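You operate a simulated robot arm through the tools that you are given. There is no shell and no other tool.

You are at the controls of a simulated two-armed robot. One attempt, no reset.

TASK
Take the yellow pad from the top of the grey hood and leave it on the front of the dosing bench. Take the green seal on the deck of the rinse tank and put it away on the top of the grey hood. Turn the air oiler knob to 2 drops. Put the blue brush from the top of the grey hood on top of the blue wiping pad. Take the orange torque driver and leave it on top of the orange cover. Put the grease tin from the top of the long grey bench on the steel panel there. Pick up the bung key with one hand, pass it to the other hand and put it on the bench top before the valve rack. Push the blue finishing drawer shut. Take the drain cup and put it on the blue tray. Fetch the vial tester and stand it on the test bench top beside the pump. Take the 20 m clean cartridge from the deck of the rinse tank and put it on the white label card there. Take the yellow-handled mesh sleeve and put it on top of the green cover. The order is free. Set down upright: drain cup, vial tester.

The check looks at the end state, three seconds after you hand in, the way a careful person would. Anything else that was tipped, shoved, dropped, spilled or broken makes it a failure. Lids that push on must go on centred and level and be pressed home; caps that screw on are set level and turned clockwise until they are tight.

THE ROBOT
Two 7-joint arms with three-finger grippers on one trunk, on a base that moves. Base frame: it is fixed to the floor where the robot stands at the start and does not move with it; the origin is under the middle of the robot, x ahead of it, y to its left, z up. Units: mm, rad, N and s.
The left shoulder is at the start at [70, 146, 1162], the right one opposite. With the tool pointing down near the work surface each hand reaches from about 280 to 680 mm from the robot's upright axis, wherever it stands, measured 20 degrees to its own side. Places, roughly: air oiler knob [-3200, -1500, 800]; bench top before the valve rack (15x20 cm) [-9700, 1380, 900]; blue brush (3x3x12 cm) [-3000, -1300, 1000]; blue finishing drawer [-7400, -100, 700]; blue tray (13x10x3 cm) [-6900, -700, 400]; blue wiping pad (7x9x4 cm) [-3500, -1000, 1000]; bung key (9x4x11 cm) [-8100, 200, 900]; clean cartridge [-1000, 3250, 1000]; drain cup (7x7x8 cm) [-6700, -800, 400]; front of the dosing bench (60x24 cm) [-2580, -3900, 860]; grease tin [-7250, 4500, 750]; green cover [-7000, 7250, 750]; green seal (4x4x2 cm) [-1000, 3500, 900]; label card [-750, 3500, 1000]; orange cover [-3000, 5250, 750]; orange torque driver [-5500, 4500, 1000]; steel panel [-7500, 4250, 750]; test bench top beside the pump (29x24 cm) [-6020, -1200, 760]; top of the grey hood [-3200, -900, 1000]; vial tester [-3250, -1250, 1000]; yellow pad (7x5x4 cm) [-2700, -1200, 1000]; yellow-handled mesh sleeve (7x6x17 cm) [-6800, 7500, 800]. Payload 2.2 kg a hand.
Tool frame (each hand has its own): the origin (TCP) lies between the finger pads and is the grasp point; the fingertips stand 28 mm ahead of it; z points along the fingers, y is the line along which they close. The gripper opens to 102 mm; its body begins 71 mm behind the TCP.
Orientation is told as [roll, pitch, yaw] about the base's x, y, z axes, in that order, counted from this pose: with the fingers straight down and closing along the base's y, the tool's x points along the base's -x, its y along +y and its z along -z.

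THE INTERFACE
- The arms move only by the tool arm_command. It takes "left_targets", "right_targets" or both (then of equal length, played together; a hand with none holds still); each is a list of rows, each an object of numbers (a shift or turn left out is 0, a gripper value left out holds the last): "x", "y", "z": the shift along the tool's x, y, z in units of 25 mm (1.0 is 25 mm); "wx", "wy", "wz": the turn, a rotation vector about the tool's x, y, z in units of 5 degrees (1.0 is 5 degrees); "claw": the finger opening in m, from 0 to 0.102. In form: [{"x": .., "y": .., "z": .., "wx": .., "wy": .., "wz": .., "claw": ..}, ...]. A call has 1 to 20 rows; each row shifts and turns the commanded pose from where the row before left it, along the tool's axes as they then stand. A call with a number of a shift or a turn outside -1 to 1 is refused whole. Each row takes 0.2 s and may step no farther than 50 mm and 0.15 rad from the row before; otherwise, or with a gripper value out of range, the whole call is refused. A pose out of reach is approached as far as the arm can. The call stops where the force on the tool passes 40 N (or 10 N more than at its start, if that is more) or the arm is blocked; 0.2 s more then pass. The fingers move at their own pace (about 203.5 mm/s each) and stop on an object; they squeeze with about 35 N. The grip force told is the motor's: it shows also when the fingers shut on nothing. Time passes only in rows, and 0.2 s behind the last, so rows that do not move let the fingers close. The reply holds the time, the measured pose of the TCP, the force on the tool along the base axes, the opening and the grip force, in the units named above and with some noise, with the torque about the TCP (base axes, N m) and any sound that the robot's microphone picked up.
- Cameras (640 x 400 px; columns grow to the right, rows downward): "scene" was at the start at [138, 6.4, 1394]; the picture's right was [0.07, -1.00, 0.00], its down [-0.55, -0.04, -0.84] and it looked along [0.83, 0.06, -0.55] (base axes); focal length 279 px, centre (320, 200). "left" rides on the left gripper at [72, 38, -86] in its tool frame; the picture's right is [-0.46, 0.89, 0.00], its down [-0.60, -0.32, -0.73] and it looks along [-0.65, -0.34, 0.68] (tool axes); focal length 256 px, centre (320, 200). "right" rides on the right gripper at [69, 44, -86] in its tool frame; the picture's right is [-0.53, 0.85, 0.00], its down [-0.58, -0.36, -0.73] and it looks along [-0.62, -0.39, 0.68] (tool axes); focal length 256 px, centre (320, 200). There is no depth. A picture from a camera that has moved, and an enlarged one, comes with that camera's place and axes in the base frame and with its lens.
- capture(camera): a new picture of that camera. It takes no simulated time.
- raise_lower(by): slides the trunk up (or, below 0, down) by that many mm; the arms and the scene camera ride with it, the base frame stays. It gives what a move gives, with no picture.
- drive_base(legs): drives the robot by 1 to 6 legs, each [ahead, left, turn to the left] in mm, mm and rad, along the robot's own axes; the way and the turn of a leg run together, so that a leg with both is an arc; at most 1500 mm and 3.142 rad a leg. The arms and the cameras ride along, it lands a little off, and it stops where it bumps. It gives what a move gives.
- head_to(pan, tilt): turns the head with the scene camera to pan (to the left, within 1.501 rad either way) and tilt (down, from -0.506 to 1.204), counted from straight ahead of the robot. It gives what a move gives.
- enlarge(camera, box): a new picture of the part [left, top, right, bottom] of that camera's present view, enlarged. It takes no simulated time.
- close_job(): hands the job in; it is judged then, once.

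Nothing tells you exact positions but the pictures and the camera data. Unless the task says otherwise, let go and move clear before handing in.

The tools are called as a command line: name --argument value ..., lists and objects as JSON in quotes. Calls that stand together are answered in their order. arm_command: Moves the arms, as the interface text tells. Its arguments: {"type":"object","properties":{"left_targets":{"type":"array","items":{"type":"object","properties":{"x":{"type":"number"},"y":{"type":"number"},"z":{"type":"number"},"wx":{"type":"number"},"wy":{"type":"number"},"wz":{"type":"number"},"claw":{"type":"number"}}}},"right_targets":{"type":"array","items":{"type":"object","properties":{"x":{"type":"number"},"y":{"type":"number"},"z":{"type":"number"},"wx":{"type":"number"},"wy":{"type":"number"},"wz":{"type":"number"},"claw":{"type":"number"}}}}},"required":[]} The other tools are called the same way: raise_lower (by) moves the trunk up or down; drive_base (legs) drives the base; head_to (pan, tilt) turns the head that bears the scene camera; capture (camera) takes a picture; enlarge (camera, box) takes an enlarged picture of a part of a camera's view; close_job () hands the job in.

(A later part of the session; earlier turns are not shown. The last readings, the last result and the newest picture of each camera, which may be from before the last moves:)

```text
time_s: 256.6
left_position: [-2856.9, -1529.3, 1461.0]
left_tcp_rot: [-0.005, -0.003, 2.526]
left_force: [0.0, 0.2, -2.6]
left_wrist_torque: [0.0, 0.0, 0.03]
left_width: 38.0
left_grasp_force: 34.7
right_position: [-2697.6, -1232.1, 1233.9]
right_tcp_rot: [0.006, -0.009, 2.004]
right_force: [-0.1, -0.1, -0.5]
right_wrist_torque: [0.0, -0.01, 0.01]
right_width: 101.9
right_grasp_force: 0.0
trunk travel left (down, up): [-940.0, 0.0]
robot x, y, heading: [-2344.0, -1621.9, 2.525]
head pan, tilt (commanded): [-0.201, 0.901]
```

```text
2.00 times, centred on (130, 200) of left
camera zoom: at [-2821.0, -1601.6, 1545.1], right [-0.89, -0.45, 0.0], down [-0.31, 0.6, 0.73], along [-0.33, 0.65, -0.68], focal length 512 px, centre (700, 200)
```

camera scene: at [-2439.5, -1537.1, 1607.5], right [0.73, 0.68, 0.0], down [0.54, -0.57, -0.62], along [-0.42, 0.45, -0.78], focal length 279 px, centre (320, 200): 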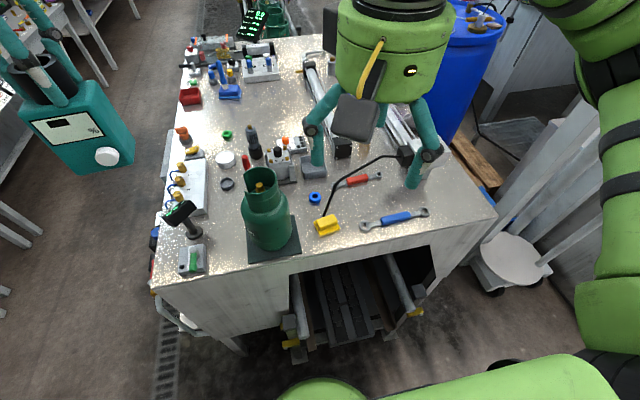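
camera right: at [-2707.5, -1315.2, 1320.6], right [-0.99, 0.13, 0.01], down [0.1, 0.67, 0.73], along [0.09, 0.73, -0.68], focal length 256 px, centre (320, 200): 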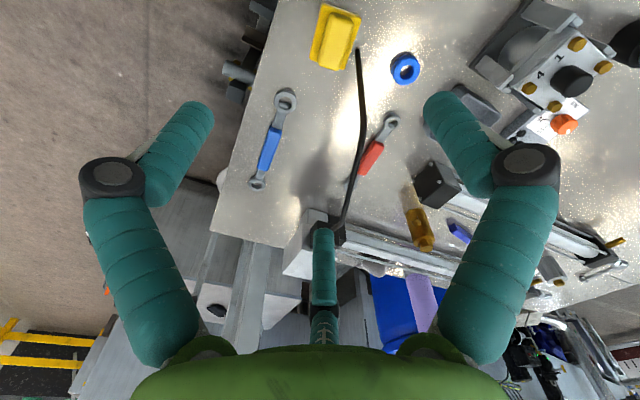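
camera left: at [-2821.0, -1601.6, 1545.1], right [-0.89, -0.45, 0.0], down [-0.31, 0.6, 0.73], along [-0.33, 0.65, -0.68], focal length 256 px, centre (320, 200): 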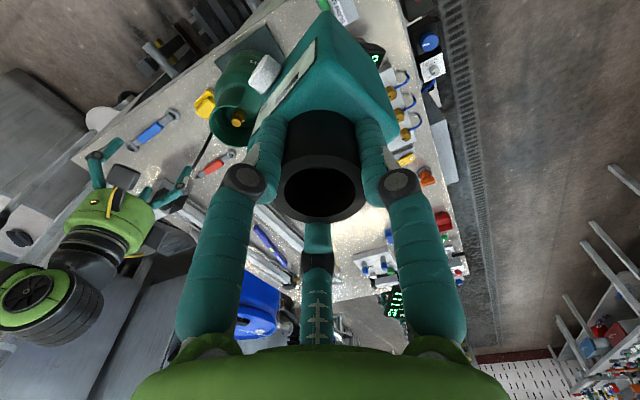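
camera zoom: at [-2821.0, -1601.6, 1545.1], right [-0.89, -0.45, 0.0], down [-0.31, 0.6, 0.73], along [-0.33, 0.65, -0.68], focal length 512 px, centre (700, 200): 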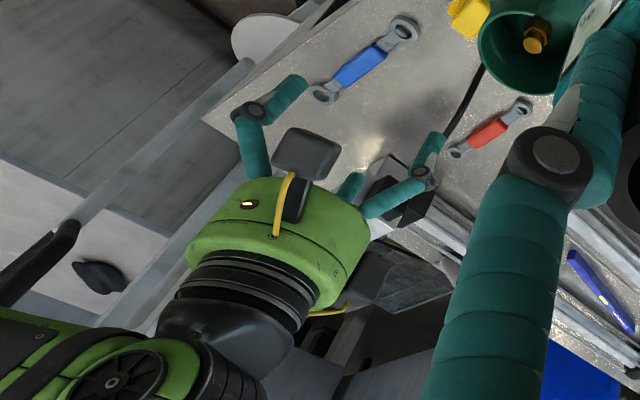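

The gap between fingers without a housing should face the hose, so I turn the right hand 120° counter-clockwise, shift over the pad, and lean it 20° so the palm stays clear of the hose.

arm_command --right_targets '[{"wz": -1}, {"wz": -1}, {"wz": -1}, {"wz": -1}, {"wz": -1}, {"wz": -1}, {"wz": -1}, {"wz": -1}, {"wz": -1}, {"wz": -1}, {"wz": -1}, {"wz": -1}, {"wz": -1}, {"wz": -1}, {"wz": -1}, {"wz": -1}, {"wz": -1}, {"wz": -1}, {"wz": -1}, {"wz": -1}]'

arm_command --right_targets '[{"wz": -1}, {"wz": -1}, {"wz": -1}, {"wz": -1}, {"x": 0.15, "y": -0.59, "claw": 0.085}, {"wx": 1}, {"wx": 1}, {"wx": 1}, {"wx": 1}, {"z": 0.94, "y": 0.342}, {"z": 0.94, "y": 0.342}, {"z": 0.94, "y": 0.342}, {"z": 0.94, "y": 0.342}, {}]'

capture --camera "right"

enlarge --camera "scene" --box '[230, 90, 430, 290]'

```text
time_s: 260.8
left_position: [-2856.9, -1529.3, 1460.2]
left_tcp_rot: [-0.004, -0.001, 2.526]
left_force: [0.7, 0.0, -3.4]
left_wrist_torque: [-0.01, 0.03, -0.05]
left_width: 37.7
left_grasp_force: 35.4
right_position: [-2698.8, -1233.8, 1235.5]
right_tcp_rot: [-0.008, -0.007, -2.885]
right_force: [0.1, -0.5, -0.3]
right_wrist_torque: [-0.02, -0.02, 0.01]
right_width: 102.0
right_grasp_force: 0.0
right hand out of reach, approached as far as the arm can: row 17, 18, 19, 20
trunk travel left (down, up): [-940.0, 0.0]
robot x, y, heading: [-2349.3, -1619.1, 2.525]
head pan, tilt (commanded): [-0.201, 0.901]
```

```text
time_s: 263.8
left_position: [-2858.0, -1528.2, 1461.5]
left_tcp_rot: [-0.004, 0.0, 2.527]
left_force: [0.5, 0.5, -3.2]
left_wrist_torque: [0.01, -0.03, -0.02]
left_width: 37.6
left_grasp_force: 34.2
right_position: [-2699.7, -1223.4, 1134.7]
right_tcp_rot: [-0.355, -0.007, -2.885]
right_force: [-0.1, -1.2, -0.2]
right_wrist_torque: [-0.01, 0.0, 0.0]
right_width: 84.8
right_grasp_force: 0.0
right hand out of reach, approached as far as the arm can: row 1, 2, 3, 4, 5
trunk travel left (down, up): [-940.0, 0.0]
robot x, y, heading: [-2348.2, -1620.8, 2.525]
head pan, tilt (commanded): [-0.201, 0.901]
```

```text
taken
camera right: at [-2614.9, -1275.4, 1200.6], right [-0.32, -0.9, -0.29], down [-0.57, -0.06, 0.82], along [-0.75, 0.43, -0.5], focal length 256 px, centre (320, 200)
```

right: 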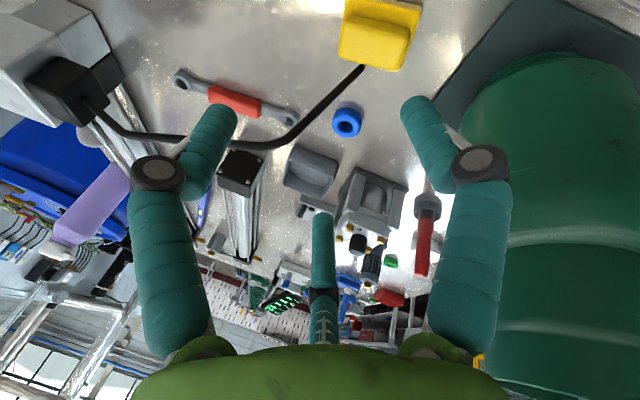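

```text
2.00 times, centred on (330, 190) of scene
camera zoom: at [-2439.8, -1537.3, 1607.4], right [0.73, 0.68, 0.0], down [0.54, -0.57, -0.62], along [-0.42, 0.45, -0.78], focal length 559 px, centre (300, 220)
```

zoom: 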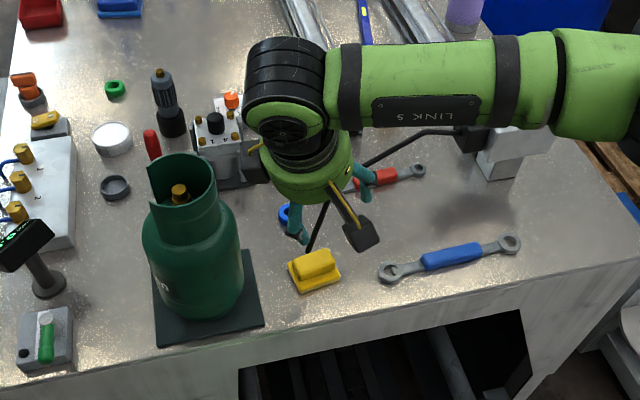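

The wrist yaw limit stopped that turn at 50°. I undo the tilt, turn back to the 30° clockwise orientation (whose finger gap also straddles the hose), and lean 25° toward me.

arm_command --right_targets '[{"wx": -1}, {"wx": -1}, {"wx": -1}, {"wx": -1}, {"wz": 1}, {"wz": 1}, {"wz": 1}, {"wz": 1}, {"wz": 1}, {"wz": 1}, {"wz": 1}, {"wz": 1}, {"wz": 1}, {"wz": 1}, {"wz": 1}, {"wz": 1}, {"wz": 1}, {"wz": 1}, {"wz": 1}, {"wz": 1}]'

arm_command --right_targets '[{"wx": -0.5, "wy": -0.866}, {"wx": -0.5, "wy": -0.866}, {"wx": -0.5, "wy": -0.866}, {"wx": -0.5, "wy": -0.866}, {"wx": -0.5, "wy": -0.866}, {}]'

capture --camera "right"

enlarge --camera "scene" --box '[230, 90, 430, 290]'

```text
time_s: 268.0
left_position: [-2858.0, -1530.0, 1460.6]
left_tcp_rot: [-0.003, -0.003, 2.524]
left_force: [-0.8, 0.3, -1.1]
left_wrist_torque: [-0.01, 0.01, 0.0]
left_width: 37.8
left_grasp_force: 34.8
right_position: [-2698.2, -1223.6, 1135.2]
right_tcp_rot: [0.005, -0.01, 2.001]
right_force: [-0.6, 0.0, 0.6]
right_wrist_torque: [-0.06, -0.01, -0.02]
right_width: 84.9
right_grasp_force: 0.0
trunk travel left (down, up): [-940.0, 0.0]
robot x, y, heading: [-2345.1, -1621.1, 2.529]
head pan, tilt (commanded): [-0.201, 0.901]
```

```text
time_s: 269.4
left_position: [-2858.1, -1528.9, 1460.9]
left_tcp_rot: [-0.006, -0.003, 2.525]
left_force: [-0.1, 0.1, -2.8]
left_wrist_torque: [0.01, -0.05, 0.02]
left_width: 37.4
left_grasp_force: 34.7
right_position: [-2698.9, -1223.2, 1134.4]
right_tcp_rot: [0.236, -0.385, 1.957]
right_force: [-0.5, 0.2, 0.3]
right_wrist_torque: [-0.02, 0.01, 0.01]
right_width: 84.9
right_grasp_force: 0.0
trunk travel left (down, up): [-940.0, 0.0]
robot x, y, heading: [-2340.9, -1620.4, 2.523]
head pan, tilt (commanded): [-0.201, 0.901]
```

```text
taken
camera right: at [-2681.6, -1324.6, 1196.5], right [-0.92, 0.08, 0.38], down [0.37, 0.48, 0.8], along [-0.12, 0.88, -0.47], focal length 256 px, centre (320, 200)
```

right: 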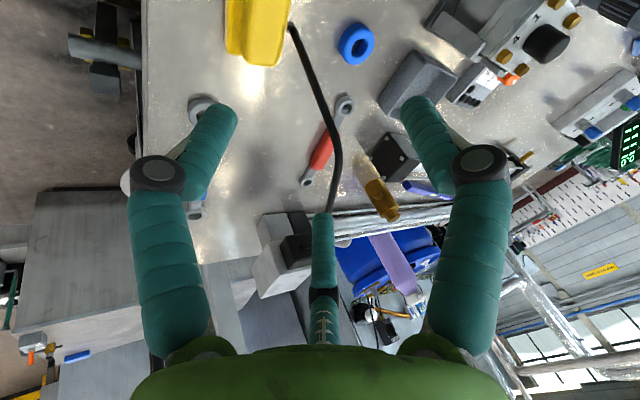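

```text
2.00 times, centred on (330, 190) of scene
camera zoom: at [-2439.9, -1537.4, 1607.4], right [0.73, 0.68, 0.0], down [0.54, -0.57, -0.62], along [-0.42, 0.45, -0.78], focal length 559 px, centre (300, 220)
```

zoom: 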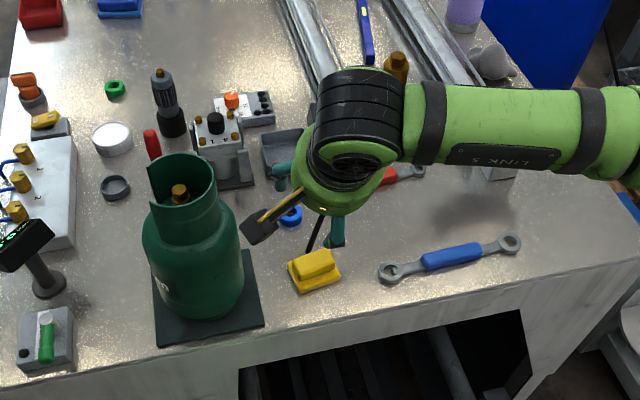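

The lean is right (fingers point ahead-down). I adjust and descend 95 mm, then check against hose and pad.

arm_command --right_targets '[{"z": 0.154, "x": -0.248, "y": 0.231}, {"z": 0.906, "x": 0.366, "y": -0.211}, {"z": 0.906, "x": 0.366, "y": -0.211}, {"z": 0.906, "x": 0.366, "y": -0.211}, {"z": 0.725, "x": 0.293, "y": -0.169}, {}]'

capture --camera "right"

enlarge --camera "scene" --box '[270, 130, 390, 250]'

```text
time_s: 270.8
left_position: [-2857.3, -1528.8, 1459.8]
left_tcp_rot: [-0.004, -0.002, 2.526]
left_force: [0.0, 0.7, -2.9]
left_wrist_torque: [-0.02, -0.05, 0.02]
left_width: 37.6
left_grasp_force: 34.8
right_position: [-2707.0, -1219.6, 1039.3]
right_tcp_rot: [0.235, -0.382, 1.957]
right_force: [0.7, -0.4, 0.1]
right_wrist_torque: [0.02, 0.0, 0.02]
right_width: 85.1
right_grasp_force: 0.1
trunk travel left (down, up): [-940.0, 0.0]
robot x, y, heading: [-2345.8, -1620.9, 2.526]
head pan, tilt (commanded): [-0.201, 0.901]
```

```text
taken
camera right: at [-2690.0, -1321.0, 1102.2], right [-0.92, 0.08, 0.38], down [0.37, 0.48, 0.8], along [-0.12, 0.88, -0.47], focal length 256 px, centre (320, 200)
```

right: 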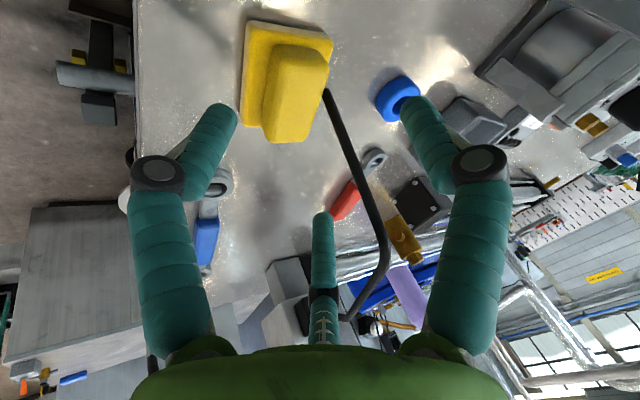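

```text
3.33 times, centred on (330, 190) of scene
camera zoom: at [-2439.6, -1537.4, 1607.5], right [0.73, 0.68, 0.0], down [0.54, -0.57, -0.62], along [-0.42, 0.45, -0.78], focal length 932 px, centre (287, 233)
```

zoom: 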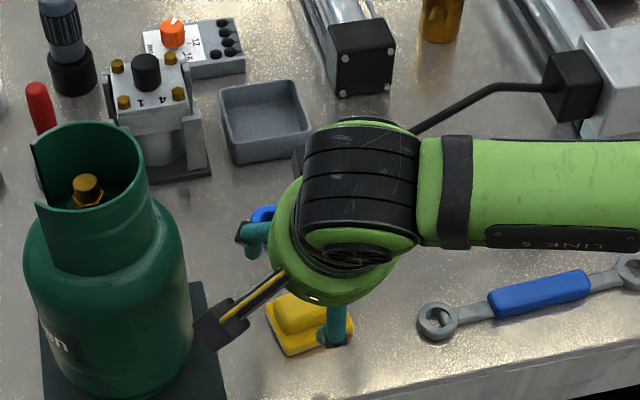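

Prediction and image agree within 3 mm. I descend another 45 mm and look.

arm_command --right_targets '[{"z": 0.725, "x": 0.293, "y": -0.169}, {"z": 0.544, "x": 0.22, "y": -0.127}, {"z": 0.362, "x": 0.146, "y": -0.084}, {}]'

capture --camera "right"

```text
time_s: 271.8
left_position: [-2856.9, -1528.6, 1461.5]
left_tcp_rot: [-0.003, -0.004, 2.526]
left_force: [0.7, 0.4, -2.6]
left_wrist_torque: [0.02, 0.01, -0.03]
left_width: 37.8
left_grasp_force: 35.1
right_position: [-2707.6, -1219.6, 994.8]
right_tcp_rot: [0.237, -0.383, 1.955]
right_force: [-0.3, 0.4, -0.6]
right_wrist_torque: [0.0, 0.02, 0.03]
right_width: 84.8
right_grasp_force: 0.1
trunk travel left (down, up): [-940.0, 0.0]
robot x, y, heading: [-2343.9, -1619.6, 2.527]
head pan, tilt (commanded): [-0.201, 0.901]
```

```text
taken
camera right: at [-2690.3, -1320.6, 1057.4], right [-0.92, 0.08, 0.38], down [0.37, 0.48, 0.8], along [-0.12, 0.88, -0.47], focal length 256 px, centre (320, 200)
```

right: 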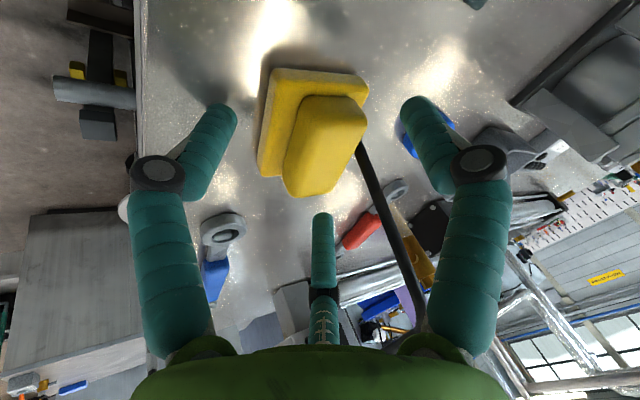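

The handle is centred and the hose passes through the free gap. I lower 4 mm more and close step by step.

arm_command --right_targets '[{"z": 0.145, "x": 0.059, "y": -0.034}, {"claw": 0.07}, {"claw": 0.06}, {"claw": 0.05}, {}]'

capture --camera "right"

```text
time_s: 273.0
left_position: [-2856.7, -1529.6, 1461.2]
left_tcp_rot: [-0.006, -0.004, 2.525]
left_force: [0.8, -0.9, -2.6]
left_wrist_torque: [0.0, -0.01, -0.01]
left_width: 37.7
left_grasp_force: 35.2
right_position: [-2707.4, -1219.7, 993.4]
right_tcp_rot: [0.237, -0.383, 1.956]
right_force: [-2.5, -0.3, 9.8]
right_wrist_torque: [-0.3, 0.05, -0.07]
right_width: 54.6
right_grasp_force: 34.8
trunk travel left (down, up): [-940.0, 0.0]
robot x, y, heading: [-2349.2, -1621.3, 2.522]
head pan, tilt (commanded): [-0.201, 0.901]
```

```text
taken
camera right: at [-2690.9, -1321.2, 1055.2], right [-0.92, 0.08, 0.39], down [0.38, 0.48, 0.8], along [-0.12, 0.88, -0.47], focal length 256 px, centre (320, 200)
```

right: 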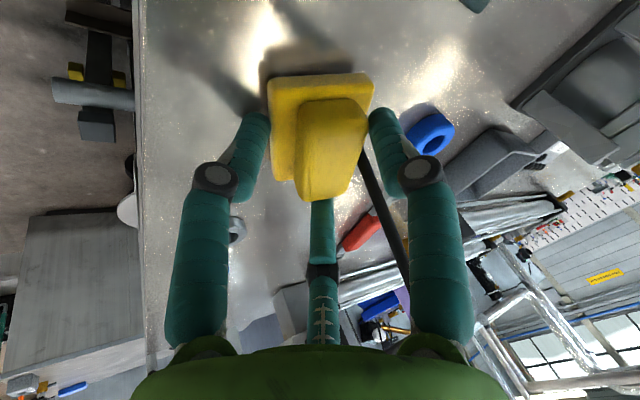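

Gripped at 54 mm. I tighten, lift 25 mm, draw the pad back away from the hose and then up.

arm_command --right_targets '[{"claw": 0.0}, {"claw": 0.0}, {"z": -0.453, "x": -0.183, "y": 0.105}, {"z": -0.453, "x": -0.183, "y": 0.105}, {}]'

capture --camera "right"

```text
time_s: 274.2
left_position: [-2857.5, -1529.2, 1461.1]
left_tcp_rot: [-0.006, -0.002, 2.525]
left_force: [0.1, -0.2, -2.5]
left_wrist_torque: [-0.03, -0.01, 0.0]
left_width: 37.7
left_grasp_force: 35.0
right_position: [-2708.1, -1218.6, 1015.8]
right_tcp_rot: [0.233, -0.383, 1.957]
right_force: [-0.4, -1.4, -0.2]
right_wrist_torque: [-0.04, 0.01, 0.01]
right_width: 34.8
right_grasp_force: 35.4
trunk travel left (down, up): [-940.0, 0.0]
robot x, y, heading: [-2345.8, -1622.0, 2.526]
head pan, tilt (commanded): [-0.201, 0.901]
```

```text
taken
camera right: at [-2691.2, -1319.8, 1077.8], right [-0.92, 0.08, 0.38], down [0.37, 0.48, 0.8], along [-0.12, 0.88, -0.47], focal length 256 px, centre (320, 200)
```

right: 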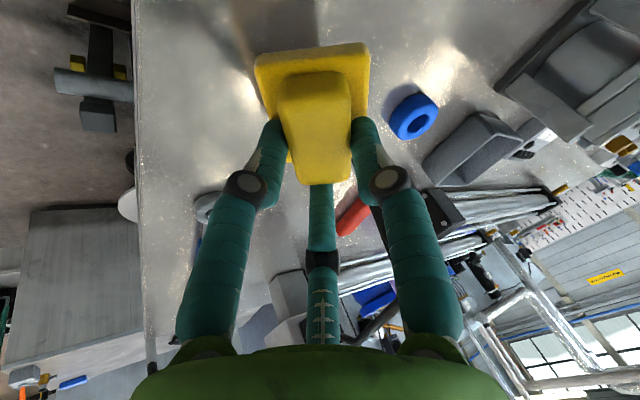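

arm_command --right_targets '[{"z": -0.453, "x": -0.183, "y": 0.105}, {"z": -0.453, "x": -0.183, "y": 0.105}, {}]'

capture --camera "right"

enlarge --camera "scene" --box '[250, 130, 410, 250]'

```text
time_s: 275.0
left_position: [-2857.6, -1528.8, 1460.7]
left_tcp_rot: [-0.003, 0.0, 2.526]
left_force: [0.6, 1.5, -3.1]
left_wrist_torque: [0.0, 0.0, 0.03]
left_width: 37.4
left_grasp_force: 34.8
right_position: [-2709.0, -1219.0, 1041.0]
right_tcp_rot: [0.234, -0.382, 1.953]
right_force: [-0.1, 0.4, 0.2]
right_wrist_torque: [-0.01, 0.02, -0.01]
right_width: 34.9
right_grasp_force: 35.4
trunk travel left (down, up): [-940.0, 0.0]
robot x, y, heading: [-2343.1, -1622.7, 2.528]
head pan, tilt (commanded): [-0.201, 0.901]
```

```text
taken
camera right: at [-2691.1, -1319.9, 1102.8], right [-0.92, 0.08, 0.38], down [0.37, 0.48, 0.8], along [-0.12, 0.88, -0.47], focal length 256 px, centre (320, 200)
```

right: 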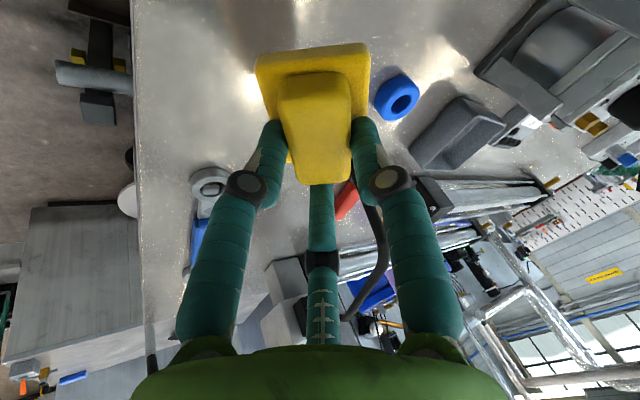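

```text
3.33 times, centred on (330, 190) of scene
camera zoom: at [-2439.9, -1537.3, 1607.4], right [0.73, 0.68, 0.0], down [0.54, -0.57, -0.62], along [-0.42, 0.45, -0.78], focal length 932 px, centre (287, 233)
```

zoom: 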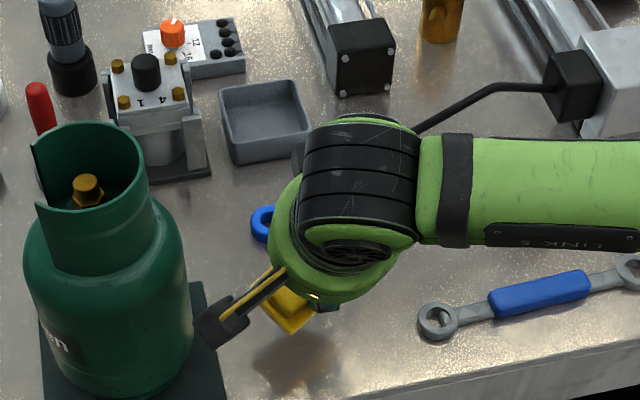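

The pad is lifted. I draw it back from the hose and raise it.

arm_command --right_targets '[{"z": -0.4226, "x": 0.785, "y": -0.453}, {"z": -0.4226, "x": 0.785, "y": -0.453}, {"z": -0.4226, "x": 0.785, "y": -0.453}, {"z": -0.906, "x": -0.366, "y": 0.211}, {"z": -0.906, "x": -0.366, "y": 0.211}, {"z": -0.906, "x": -0.366, "y": 0.211}, {"z": -0.906, "x": -0.366, "y": 0.211}, {"z": -0.906, "x": -0.366, "y": 0.211}, {"z": -0.906, "x": -0.366, "y": 0.211}, {"z": -0.906, "x": -0.366, "y": 0.211}, {"z": -0.906, "x": -0.366, "y": 0.211}, {"wx": 0.5, "wy": 0.866}, {"wx": 0.5, "wy": 0.866}, {"wx": 0.5, "wy": 0.866}, {"wx": 0.5, "wy": 0.866}, {"wx": 0.5, "wy": 0.866}, {}]'

capture --camera "right"

capture --camera "scene"

```text
time_s: 278.6
left_position: [-2857.0, -1528.2, 1460.6]
left_tcp_rot: [-0.003, -0.002, 2.526]
left_force: [-0.5, 0.4, -2.0]
left_wrist_torque: [-0.03, 0.03, 0.0]
left_width: 37.4
left_grasp_force: 35.1
right_position: [-2645.7, -1263.8, 1240.1]
right_tcp_rot: [0.005, -0.006, 2.004]
right_force: [0.8, -0.1, -0.1]
right_wrist_torque: [0.03, 0.01, 0.0]
right_width: 34.7
right_grasp_force: 35.3
trunk travel left (down, up): [-940.0, 0.0]
robot x, y, heading: [-2343.6, -1621.5, 2.527]
head pan, tilt (commanded): [-0.201, 0.901]
```

```text
taken
camera right: at [-2655.3, -1345.7, 1327.3], right [-0.99, 0.13, 0.01], down [0.09, 0.67, 0.73], along [0.09, 0.73, -0.68], focal length 256 px, centre (320, 200)
```

right: 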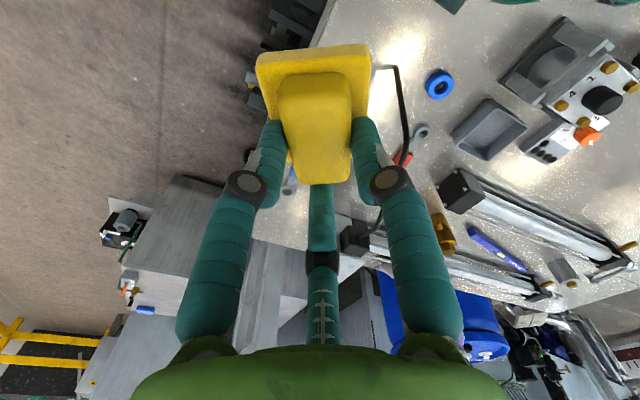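

```text
taken
camera scene: at [-2439.6, -1537.4, 1607.5], right [0.73, 0.68, 0.0], down [0.54, -0.57, -0.62], along [-0.42, 0.45, -0.78], focal length 279 px, centre (320, 200)
```

scene: 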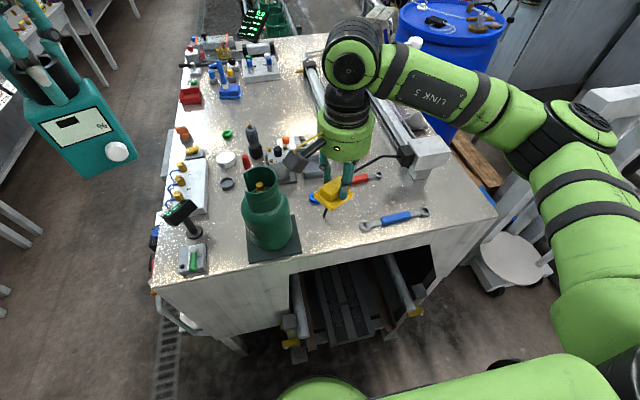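

Both items are held. I back off and turn left to face the dosing bench.

drive_base --legs '[[-250, 0, 0], [0, 0, 1.57]]'

head_to --pan 0.0 --tilt 0.4

capture --camera "scene"

```text
time_s: 284.2
left_position: [-2246.6, -2273.8, 1460.3]
left_tcp_rot: [-0.003, 0.0, -2.202]
left_force: [-0.3, -0.5, -2.7]
left_wrist_torque: [-0.03, 0.0, 0.0]
left_width: 37.2
left_grasp_force: 35.4
right_position: [-2508.5, -2059.1, 1240.6]
right_tcp_rot: [0.007, -0.005, -2.727]
right_force: [0.5, -0.2, -0.9]
right_wrist_torque: [0.0, -0.03, 0.0]
right_width: 34.5
right_grasp_force: 35.1
trunk travel left (down, up): [-940.0, 0.0]
robot x, y, heading: [-2142.1, -1765.2, -2.198]
head pan, tilt (commanded): [-0.201, 0.901]
```

```text
time_s: 285.1
left_position: [-2246.9, -2274.4, 1461.2]
left_tcp_rot: [-0.004, -0.001, -2.203]
left_force: [-0.1, 0.3, -3.1]
left_wrist_torque: [0.0, -0.02, -0.01]
left_width: 37.4
left_grasp_force: 34.9
right_position: [-2509.3, -2058.1, 1240.4]
right_tcp_rot: [0.006, -0.009, -2.724]
right_force: [-0.6, 0.0, -1.1]
right_wrist_torque: [-0.01, 0.01, 0.0]
right_width: 34.8
right_grasp_force: 35.1
trunk travel left (down, up): [-940.0, 0.0]
robot x, y, heading: [-2149.8, -1762.1, -2.2]
head pan, tilt (commanded): [0.0, 0.4]
```

```text
taken
camera scene: at [-2230.1, -1879.7, 1650.4], right [-0.81, 0.59, 0.0], down [0.23, 0.31, -0.92], along [-0.54, -0.74, -0.39], focal length 279 px, centre (320, 200)
```

scene: 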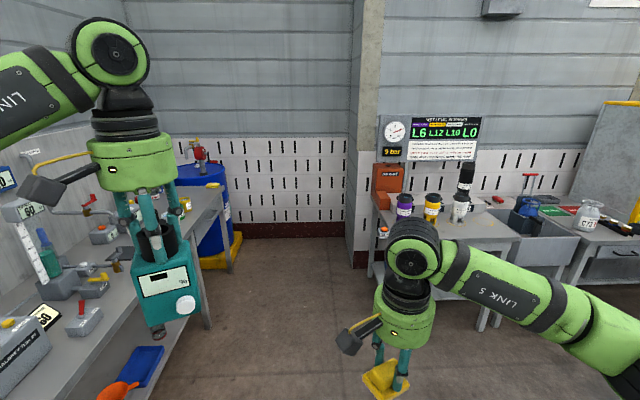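

The dosing bench is on my left, its front edge running away from me. I drive along it and turn to face it at a safe distance.

drive_base --legs '[[1000, 0, 0], [950, 60, 0], [0, 0, 1.57]]'

head_to --pan 0.0 --tilt 0.6

capture --camera "scene"

```text
time_s: 298.6
left_position: [-2739.7, -3488.2, 1461.0]
left_tcp_rot: [-0.005, 0.0, -0.65]
left_force: [0.8, -0.2, -3.0]
left_wrist_torque: [-0.01, -0.01, -0.02]
left_width: 37.5
left_grasp_force: 35.3
right_position: [-2960.7, -3746.2, 1240.7]
right_tcp_rot: [0.004, -0.007, -1.174]
right_force: [-0.3, -0.7, 0.5]
right_wrist_torque: [0.02, -0.04, 0.01]
right_width: 34.5
right_grasp_force: 35.6
trunk travel left (down, up): [-940.0, 0.0]
robot x, y, heading: [-3249.6, -3378.1, -0.65]
head pan, tilt (commanded): [0.0, 0.4]
```

```text
time_s: 299.4
left_position: [-2741.0, -3487.9, 1461.2]
left_tcp_rot: [-0.003, 0.0, -0.651]
left_force: [0.0, 1.0, -3.3]
left_wrist_torque: [-0.02, 0.0, 0.0]
left_width: 37.2
left_grasp_force: 35.3
right_position: [-2959.7, -3746.3, 1240.7]
right_tcp_rot: [0.006, -0.008, -1.173]
right_force: [-1.3, -0.7, -0.2]
right_wrist_torque: [0.01, 0.0, -0.01]
right_width: 35.1
right_grasp_force: 35.2
trunk travel left (down, up): [-940.0, 0.0]
robot x, y, heading: [-3244.4, -3376.5, -0.653]
head pan, tilt (commanded): [0.0, 0.6]
```

```text
taken
camera scene: at [-3138.3, -3461.5, 1632.3], right [-0.61, -0.8, 0.0], down [-0.45, 0.34, -0.83], along [0.66, -0.5, -0.56], focal length 279 px, centre (320, 200)
```

scene: 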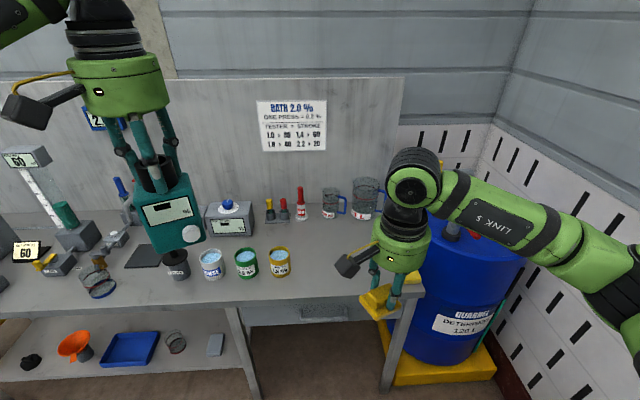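

The front area right of the cups is free. I move in 250 mm ahead and 100 mm left so the right hand can set the pad there.

drive_base --legs '[[250, 100, 0]]'

head_to --pan -0.1 --tilt 0.9

capture --camera "scene"

capture --camera "right"

```text
time_s: 301.3
left_position: [-2487.2, -3562.7, 1462.5]
left_tcp_rot: [-0.003, -0.006, -0.653]
left_force: [0.4, -0.5, -2.7]
left_wrist_torque: [0.0, -0.02, -0.02]
left_width: 37.2
left_grasp_force: 34.8
right_position: [-2707.0, -3820.1, 1241.2]
right_tcp_rot: [0.007, -0.011, -1.177]
right_force: [0.2, 0.2, -0.8]
right_wrist_torque: [-0.01, -0.04, -0.01]
right_width: 34.7
right_grasp_force: 35.2
trunk travel left (down, up): [-940.0, 0.0]
robot x, y, heading: [-2988.1, -3450.1, -0.654]
head pan, tilt (commanded): [0.0, 0.6]
```

```text
time_s: 302.1
left_position: [-2482.4, -3562.6, 1461.5]
left_tcp_rot: [-0.006, -0.002, -0.654]
left_force: [0.8, 0.1, -2.0]
left_wrist_torque: [-0.01, 0.01, 0.03]
left_width: 37.6
left_grasp_force: 35.0
right_position: [-2704.3, -3821.5, 1241.2]
right_tcp_rot: [0.006, -0.011, -1.177]
right_force: [0.1, 0.4, 0.0]
right_wrist_torque: [-0.02, 0.0, -0.02]
right_width: 34.7
right_grasp_force: 35.3
trunk travel left (down, up): [-940.0, 0.0]
robot x, y, heading: [-2988.2, -3451.8, -0.658]
head pan, tilt (commanded): [-0.099, 0.901]
```

```text
taken
camera scene: at [-2895.5, -3533.8, 1607.5], right [-0.68, -0.73, 0.0], down [-0.57, 0.54, -0.62], along [0.45, -0.43, -0.78], focal length 279 px, centre (320, 200)
```

scene: 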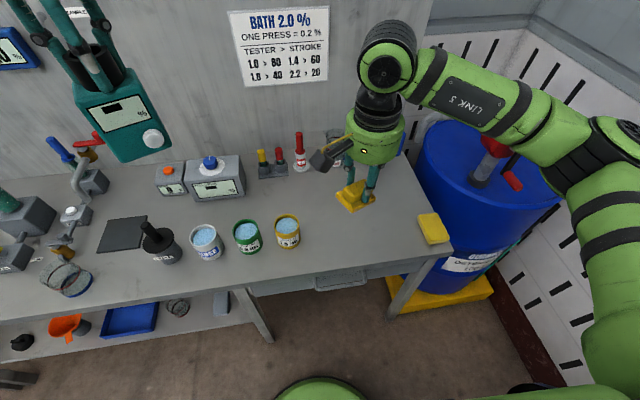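

```text
taken
camera right: at [-2689.8, -3741.2, 1327.0], right [0.99, -0.17, 0.01], down [-0.12, -0.67, 0.73], along [-0.12, -0.72, -0.68], focal length 256 px, centre (320, 200)
```

right: 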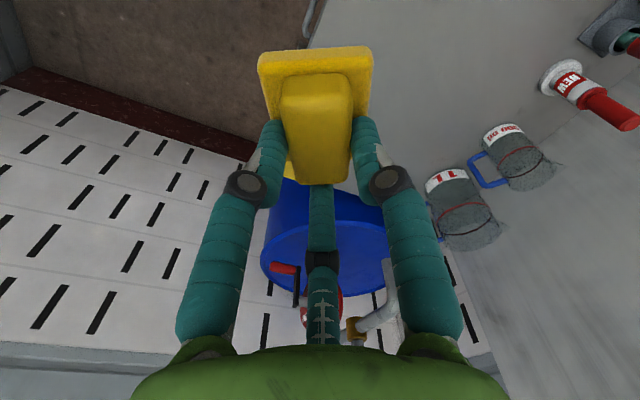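

I check how the pad is tilted in the hand.

enlarge --camera "scene" --box '[310, 110, 430, 230]'

```text
3.33 times, centred on (370, 170) of scene
camera zoom: at [-2895.5, -3533.8, 1607.5], right [-0.68, -0.73, 0.0], down [-0.57, 0.54, -0.62], along [0.45, -0.43, -0.78], focal length 932 px, centre (153, 300)
```

zoom: 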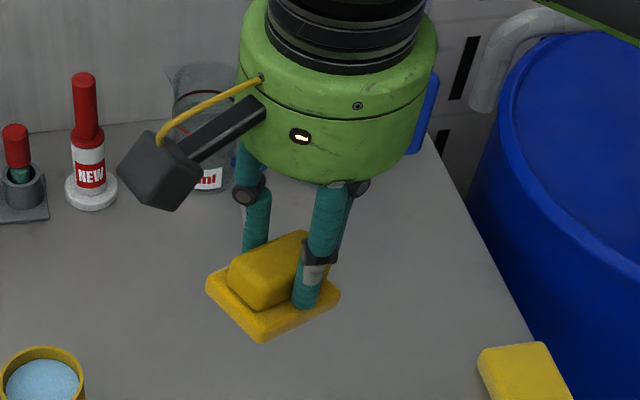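

The pad is held a little skew but fine to set down. I move it over the free bench front and lower to z≈945.

arm_command --right_targets '[{"x": -0.888, "y": 0.513}, {"x": -0.888, "y": 0.513}, {"x": -0.888, "y": 0.513}, {"x": -0.888, "y": 0.513}, {"z": 1}, {"z": 1}, {"z": 1}, {"z": 1}, {"z": 1}, {"z": 1}, {"z": 1}, {"z": 1}, {"z": 1}, {"z": 1}, {"z": 1}, {"z": 0.9}, {}]'

capture --camera "scene"

enlarge --camera "scene" --box '[290, 170, 410, 290]'

capture --camera "right"

```text
time_s: 305.7
left_position: [-2482.9, -3563.7, 1462.0]
left_tcp_rot: [-0.006, -0.004, -0.653]
left_force: [0.1, 0.2, -2.1]
left_wrist_torque: [0.03, -0.02, 0.02]
left_width: 37.5
left_grasp_force: 34.8
right_position: [-2619.5, -3884.0, 945.2]
right_tcp_rot: [0.004, -0.009, -1.176]
right_force: [-0.8, 0.2, -0.6]
right_wrist_torque: [-0.03, 0.03, -0.01]
right_width: 34.8
right_grasp_force: 35.4
trunk travel left (down, up): [-940.0, 0.0]
robot x, y, heading: [-2993.7, -3453.4, -0.657]
head pan, tilt (commanded): [-0.099, 0.901]
```

```text
taken
camera scene: at [-2895.9, -3533.7, 1607.5], right [-0.68, -0.73, 0.0], down [-0.57, 0.54, -0.62], along [0.45, -0.42, -0.78], focal length 279 px, centre (320, 200)
```

scene: 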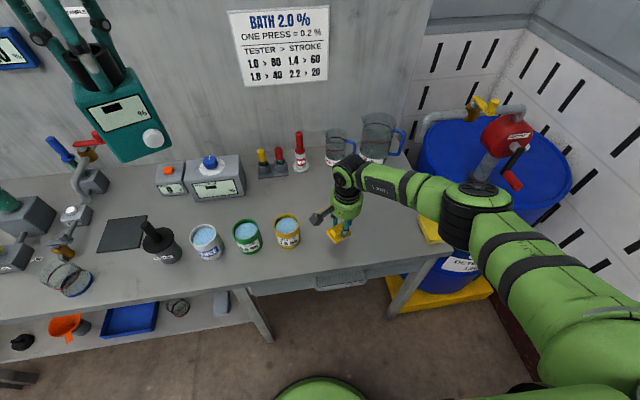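

```text
3.33 times, centred on (350, 230) of scene
camera zoom: at [-2895.9, -3533.7, 1607.5], right [-0.68, -0.73, 0.0], down [-0.57, 0.54, -0.62], along [0.45, -0.42, -0.78], focal length 932 px, centre (220, 100)
```

zoom: 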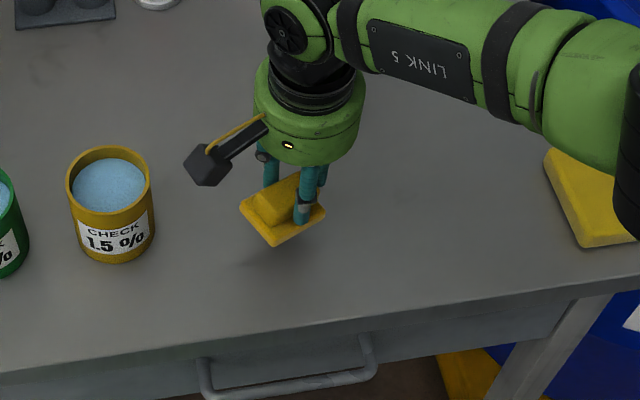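

```text
taken
camera right: at [-2605.8, -3804.4, 1030.3], right [0.99, -0.17, 0.01], down [-0.12, -0.67, 0.73], along [-0.12, -0.72, -0.68], focal length 256 px, centre (320, 200)
```

right: 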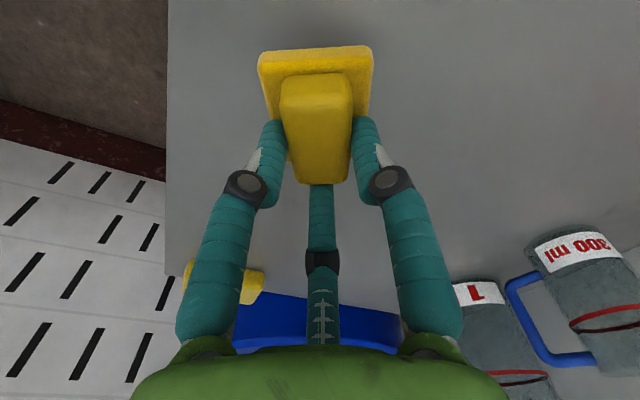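

Over free bench. I lower until contact.

arm_command --right_targets '[{"z": 0.3}, {"z": 0.2}, {"z": 0.15}, {"z": 0.1}, {"z": 0.1}, {"z": 0.1}, {"z": 0.1}, {}]'

```text
time_s: 307.5
left_position: [-2481.6, -3564.6, 1461.3]
left_tcp_rot: [-0.006, -0.002, -0.654]
left_force: [0.5, -0.4, -2.8]
left_wrist_torque: [0.02, 0.0, 0.0]
left_width: 37.3
left_grasp_force: 34.9
right_position: [-2619.6, -3884.2, 919.5]
right_tcp_rot: [0.003, -0.006, -1.174]
right_force: [0.0, -0.2, 0.3]
right_wrist_torque: [-0.02, -0.01, 0.02]
right_width: 34.6
right_grasp_force: 34.7
trunk travel left (down, up): [-940.0, 0.0]
robot x, y, heading: [-2990.0, -3450.7, -0.653]
head pan, tilt (commanded): [-0.099, 0.901]
```

arm_command --right_targets '[{"z": 0.1}, {"z": 0.1}, {"z": 0.1}, {"z": 0.1}, {"z": 0.1}, {"z": 0.1}, {}]'

enlarge --camera "scene" --box '[290, 170, 410, 290]'

```text
time_s: 309.1
left_position: [-2486.1, -3559.7, 1463.1]
left_tcp_rot: [-0.005, -0.004, -0.654]
left_force: [-0.4, -0.5, -2.4]
left_wrist_torque: [0.01, 0.0, 0.02]
left_width: 37.3
left_grasp_force: 35.4
right_position: [-2619.7, -3883.9, 906.3]
right_tcp_rot: [0.008, -0.013, -1.175]
right_force: [0.3, -0.5, 25.3]
right_wrist_torque: [-0.39, 0.18, -0.04]
right_width: 34.6
right_grasp_force: 34.9
trunk travel left (down, up): [-940.0, 0.0]
robot x, y, heading: [-2988.2, -3451.2, -0.658]
head pan, tilt (commanded): [-0.099, 0.901]
```

```text
3.33 times, centred on (350, 230) of scene
camera zoom: at [-2898.8, -3529.7, 1608.0], right [-0.68, -0.73, 0.0], down [-0.57, 0.53, -0.62], along [0.45, -0.43, -0.78], focal length 932 px, centre (220, 100)
```

zoom: 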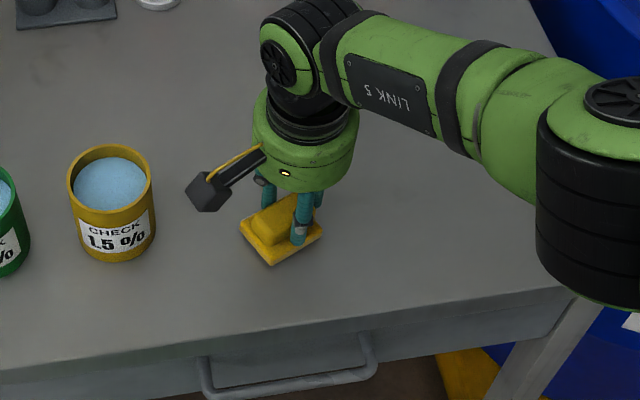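

Contact (25 N). I ease 1.5 mm, open the fingers and rise.

arm_command --right_targets '[{"z": -0.06}, {"claw": 0.045}, {"claw": 0.06}, {"claw": 0.08}, {"claw": 0.09}, {"z": -0.4}, {"z": -0.8}, {"z": -1}, {"z": -1}, {"z": -1}, {"z": -1}, {"z": -1}, {"z": -1}, {"z": -1}, {"z": -1}, {"z": -1}, {}]'

enlarge --camera "scene" --box '[270, 170, 430, 290]'

capture --camera "left"

```text
time_s: 312.7
left_position: [-2482.7, -3563.4, 1459.8]
left_tcp_rot: [-0.004, -0.002, -0.653]
left_force: [-0.4, -1.0, -2.1]
left_wrist_torque: [0.04, -0.02, -0.01]
left_width: 37.1
left_grasp_force: 34.8
right_position: [-2622.0, -3883.2, 1161.7]
right_tcp_rot: [0.005, -0.01, -1.175]
right_force: [0.0, 1.4, 0.4]
right_wrist_torque: [0.02, 0.0, 0.03]
right_width: 90.1
right_grasp_force: 0.0
trunk travel left (down, up): [-940.0, 0.0]
robot x, y, heading: [-2992.1, -3450.3, -0.652]
head pan, tilt (commanded): [-0.099, 0.901]
```

```text
3.33 times, centred on (350, 230) of scene
camera zoom: at [-2895.9, -3533.7, 1607.4], right [-0.68, -0.73, 0.0], down [-0.57, 0.54, -0.62], along [0.45, -0.42, -0.78], focal length 932 px, centre (220, 100)
```

zoom: 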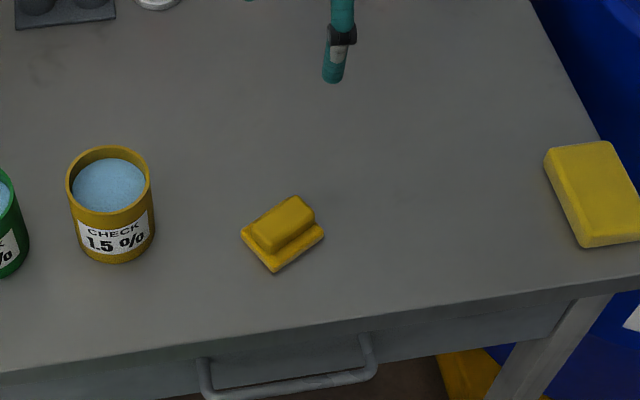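

```text
taken
camera left: at [-2517.5, -3488.4, 1545.2], right [0.91, 0.42, 0.0], down [0.29, -0.62, 0.73], along [0.31, -0.67, -0.68], focal length 256 px, centre (320, 200)
```

left: 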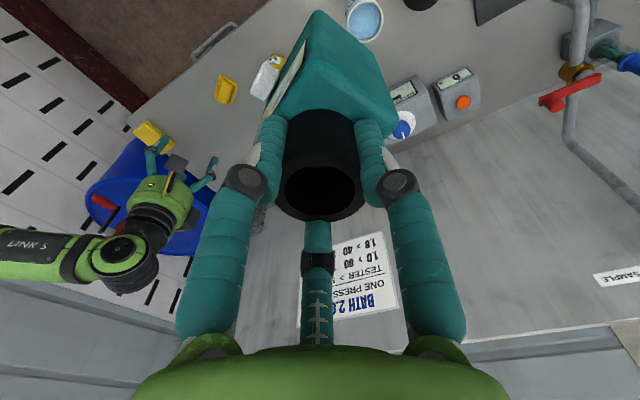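

The pad lies flat on the bench front. Now the tester goes to the test bench further along the aisle: I raise the right hand, leave the dosing bench, turn and strafe along the aisle.

arm_command --right_targets '[{"z": -1, "wz": -1}, {"z": -1, "wz": -1}, {"z": -1, "wz": -1}, {"z": -1, "wz": -1}, {"z": -1, "wz": -1}, {"z": -1, "wz": -1}, {"z": -1, "x": 1}, {"z": -1, "x": 1}, {"z": -1, "x": 1}, {"x": 1}]'

drive_base --legs '[[-300, 0, 0], [0, 700, 0], [0, 0, -1.535], [0, -1400, 0]]'

head_to --pan -0.6 --tilt 0.4

capture --camera "scene"

```text
time_s: 314.9
left_position: [-2483.5, -3562.1, 1460.4]
left_tcp_rot: [-0.004, -0.004, -0.652]
left_force: [-0.7, 0.4, -3.5]
left_wrist_torque: [-0.05, -0.03, -0.02]
left_width: 37.2
left_grasp_force: 34.8
right_position: [-2705.2, -3819.9, 1386.3]
right_tcp_rot: [0.0, -0.011, -0.654]
right_force: [-0.4, 0.0, 0.8]
right_wrist_torque: [-0.01, 0.0, -0.04]
right_width: 89.9
right_grasp_force: 0.0
trunk travel left (down, up): [-940.0, 0.0]
robot x, y, heading: [-2992.8, -3451.2, -0.657]
head pan, tilt (commanded): [-0.099, 0.901]
```

```text
time_s: 330.9
left_position: [-4042.9, -2358.0, 1460.9]
left_tcp_rot: [-0.006, -0.002, -2.221]
left_force: [0.2, -0.2, -2.2]
left_wrist_torque: [0.02, -0.03, -0.05]
left_width: 37.5
left_grasp_force: 35.0
right_position: [-4301.1, -2137.2, 1384.1]
right_tcp_rot: [0.002, -0.009, -2.222]
right_force: [-0.6, -0.7, 0.7]
right_wrist_torque: [0.02, -0.01, -0.03]
right_width: 90.1
right_grasp_force: 0.0
trunk travel left (down, up): [-940.0, 0.0]
robot x, y, heading: [-3932.0, -1846.4, -2.222]
head pan, tilt (commanded): [-0.099, 0.901]
```

```text
time_s: 331.8
left_position: [-4043.0, -2356.7, 1460.5]
left_tcp_rot: [-0.003, -0.001, -2.221]
left_force: [-0.9, 0.5, -3.6]
left_wrist_torque: [0.02, -0.03, 0.02]
left_width: 37.4
left_grasp_force: 34.8
right_position: [-4302.2, -2137.3, 1384.6]
right_tcp_rot: [0.001, -0.008, -2.22]
right_force: [0.4, -0.1, -0.1]
right_wrist_torque: [-0.03, -0.01, -0.04]
right_width: 90.2
right_grasp_force: 0.1
trunk travel left (down, up): [-940.0, 0.0]
robot x, y, heading: [-3933.8, -1850.2, -2.22]
head pan, tilt (commanded): [-0.6, 0.4]
```

```text
taken
camera scene: at [-4052.6, -1918.1, 1650.4], right [-0.31, 0.95, 0.0], down [0.37, 0.12, -0.92], along [-0.87, -0.29, -0.39], focal length 279 px, centre (320, 200)
```

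scene: 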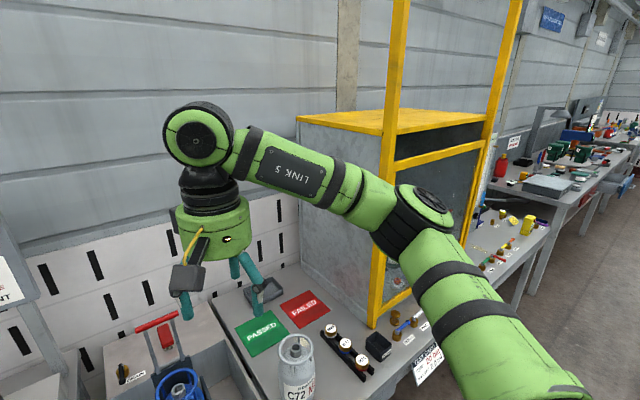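

I'm along the bench row (test stand with yellow cage). I strafe on another 1400 mm to the right.

drive_base --legs '[[-100, 0, 0.03], [0, -1400, 0]]'

head_to --pan -0.5 --tilt 0.5

capture --camera "scene"

```text
time_s: 339.5
left_position: [-5105.6, -1460.5, 1461.6]
left_tcp_rot: [-0.007, -0.002, -2.204]
left_force: [0.5, -0.1, -2.3]
left_wrist_torque: [-0.02, 0.0, -0.05]
left_width: 37.1
left_grasp_force: 35.3
right_position: [-5367.6, -1244.4, 1384.6]
right_tcp_rot: [-0.001, -0.01, -2.201]
right_force: [0.3, -0.4, 0.9]
right_wrist_torque: [0.02, 0.0, -0.01]
right_width: 89.8
right_grasp_force: 0.0
trunk travel left (down, up): [-940.0, 0.0]
robot x, y, heading: [-5003.3, -947.9, -2.204]
head pan, tilt (commanded): [-0.6, 0.4]
```

```text
time_s: 340.2
left_position: [-5104.9, -1460.0, 1460.2]
left_tcp_rot: [-0.004, -0.001, -2.202]
left_force: [0.3, -0.2, -2.4]
left_wrist_torque: [-0.04, 0.01, 0.0]
left_width: 37.2
left_grasp_force: 34.6
right_position: [-5367.9, -1245.9, 1384.3]
right_tcp_rot: [0.001, -0.01, -2.201]
right_force: [-0.6, 0.5, 1.1]
right_wrist_torque: [0.0, 0.01, 0.0]
right_width: 90.0
right_grasp_force: 0.0
trunk travel left (down, up): [-940.0, 0.0]
robot x, y, heading: [-5006.9, -949.7, -2.202]
head pan, tilt (commanded): [-0.499, 0.499]
```

```text
taken
camera scene: at [-5117.8, -1029.0, 1641.4], right [-0.43, 0.9, 0.0], down [0.43, 0.2, -0.88], along [-0.79, -0.37, -0.48], focal length 279 px, centre (320, 200)
```

scene: 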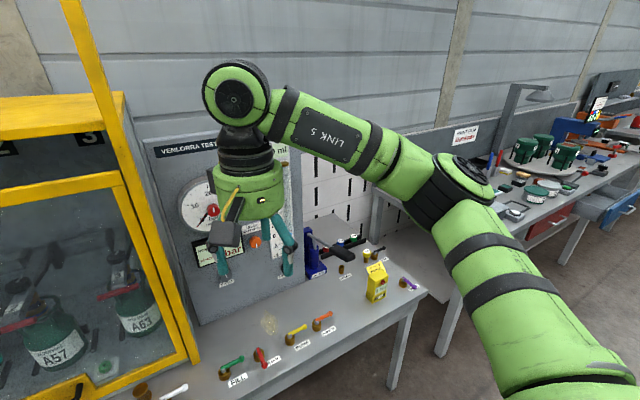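

The test bench with gauge panel and blue hand pump is in view, with a yellow carton near the target spot. I strafe right 700 to look straight at it.

drive_base --legs '[[0, -700, 0]]'

head_to --pan 0.1 --tilt 0.8

capture --camera "scene"

```text
time_s: 344.0
left_position: [-5670.6, -1045.9, 1460.6]
left_tcp_rot: [-0.004, -0.002, -2.203]
left_force: [1.1, 0.1, -2.6]
left_wrist_torque: [0.02, -0.01, 0.03]
left_width: 37.2
left_grasp_force: 34.7
right_position: [-5931.9, -830.5, 1385.3]
right_tcp_rot: [-0.002, -0.008, -2.205]
right_force: [-0.2, -0.4, -0.6]
right_wrist_torque: [0.02, 0.01, 0.03]
right_width: 90.1
right_grasp_force: 0.0
trunk travel left (down, up): [-940.0, 0.0]
robot x, y, heading: [-5569.5, -535.2, -2.205]
head pan, tilt (commanded): [-0.499, 0.499]
```

```text
time_s: 345.0
left_position: [-5672.0, -1044.6, 1461.5]
left_tcp_rot: [-0.002, 0.0, -2.205]
left_force: [-0.2, -0.3, -2.2]
left_wrist_torque: [0.03, -0.02, -0.03]
left_width: 37.3
left_grasp_force: 35.0
right_position: [-5933.9, -828.0, 1384.0]
right_tcp_rot: [0.0, -0.009, -2.203]
right_force: [-0.4, 0.2, -0.4]
right_wrist_torque: [0.0, -0.01, 0.01]
right_width: 90.2
right_grasp_force: 0.2
trunk travel left (down, up): [-940.0, 0.0]
robot x, y, heading: [-5570.9, -535.4, -2.209]
head pan, tilt (commanded): [0.099, 0.799]
```

```text
taken
camera scene: at [-5641.9, -644.4, 1615.4], right [-0.86, 0.51, 0.0], down [0.37, 0.62, -0.7], along [-0.36, -0.6, -0.72], focal length 279 px, centre (320, 200)
```

scene: 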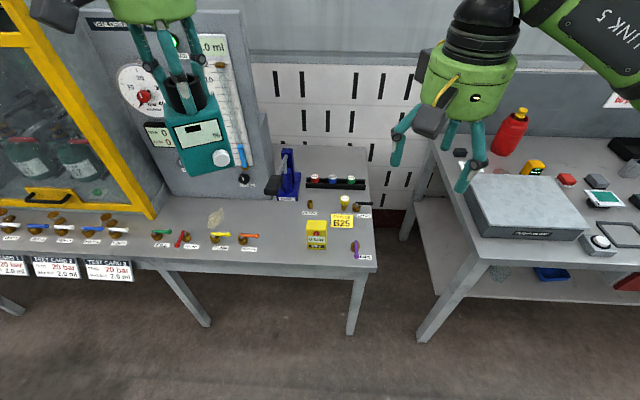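

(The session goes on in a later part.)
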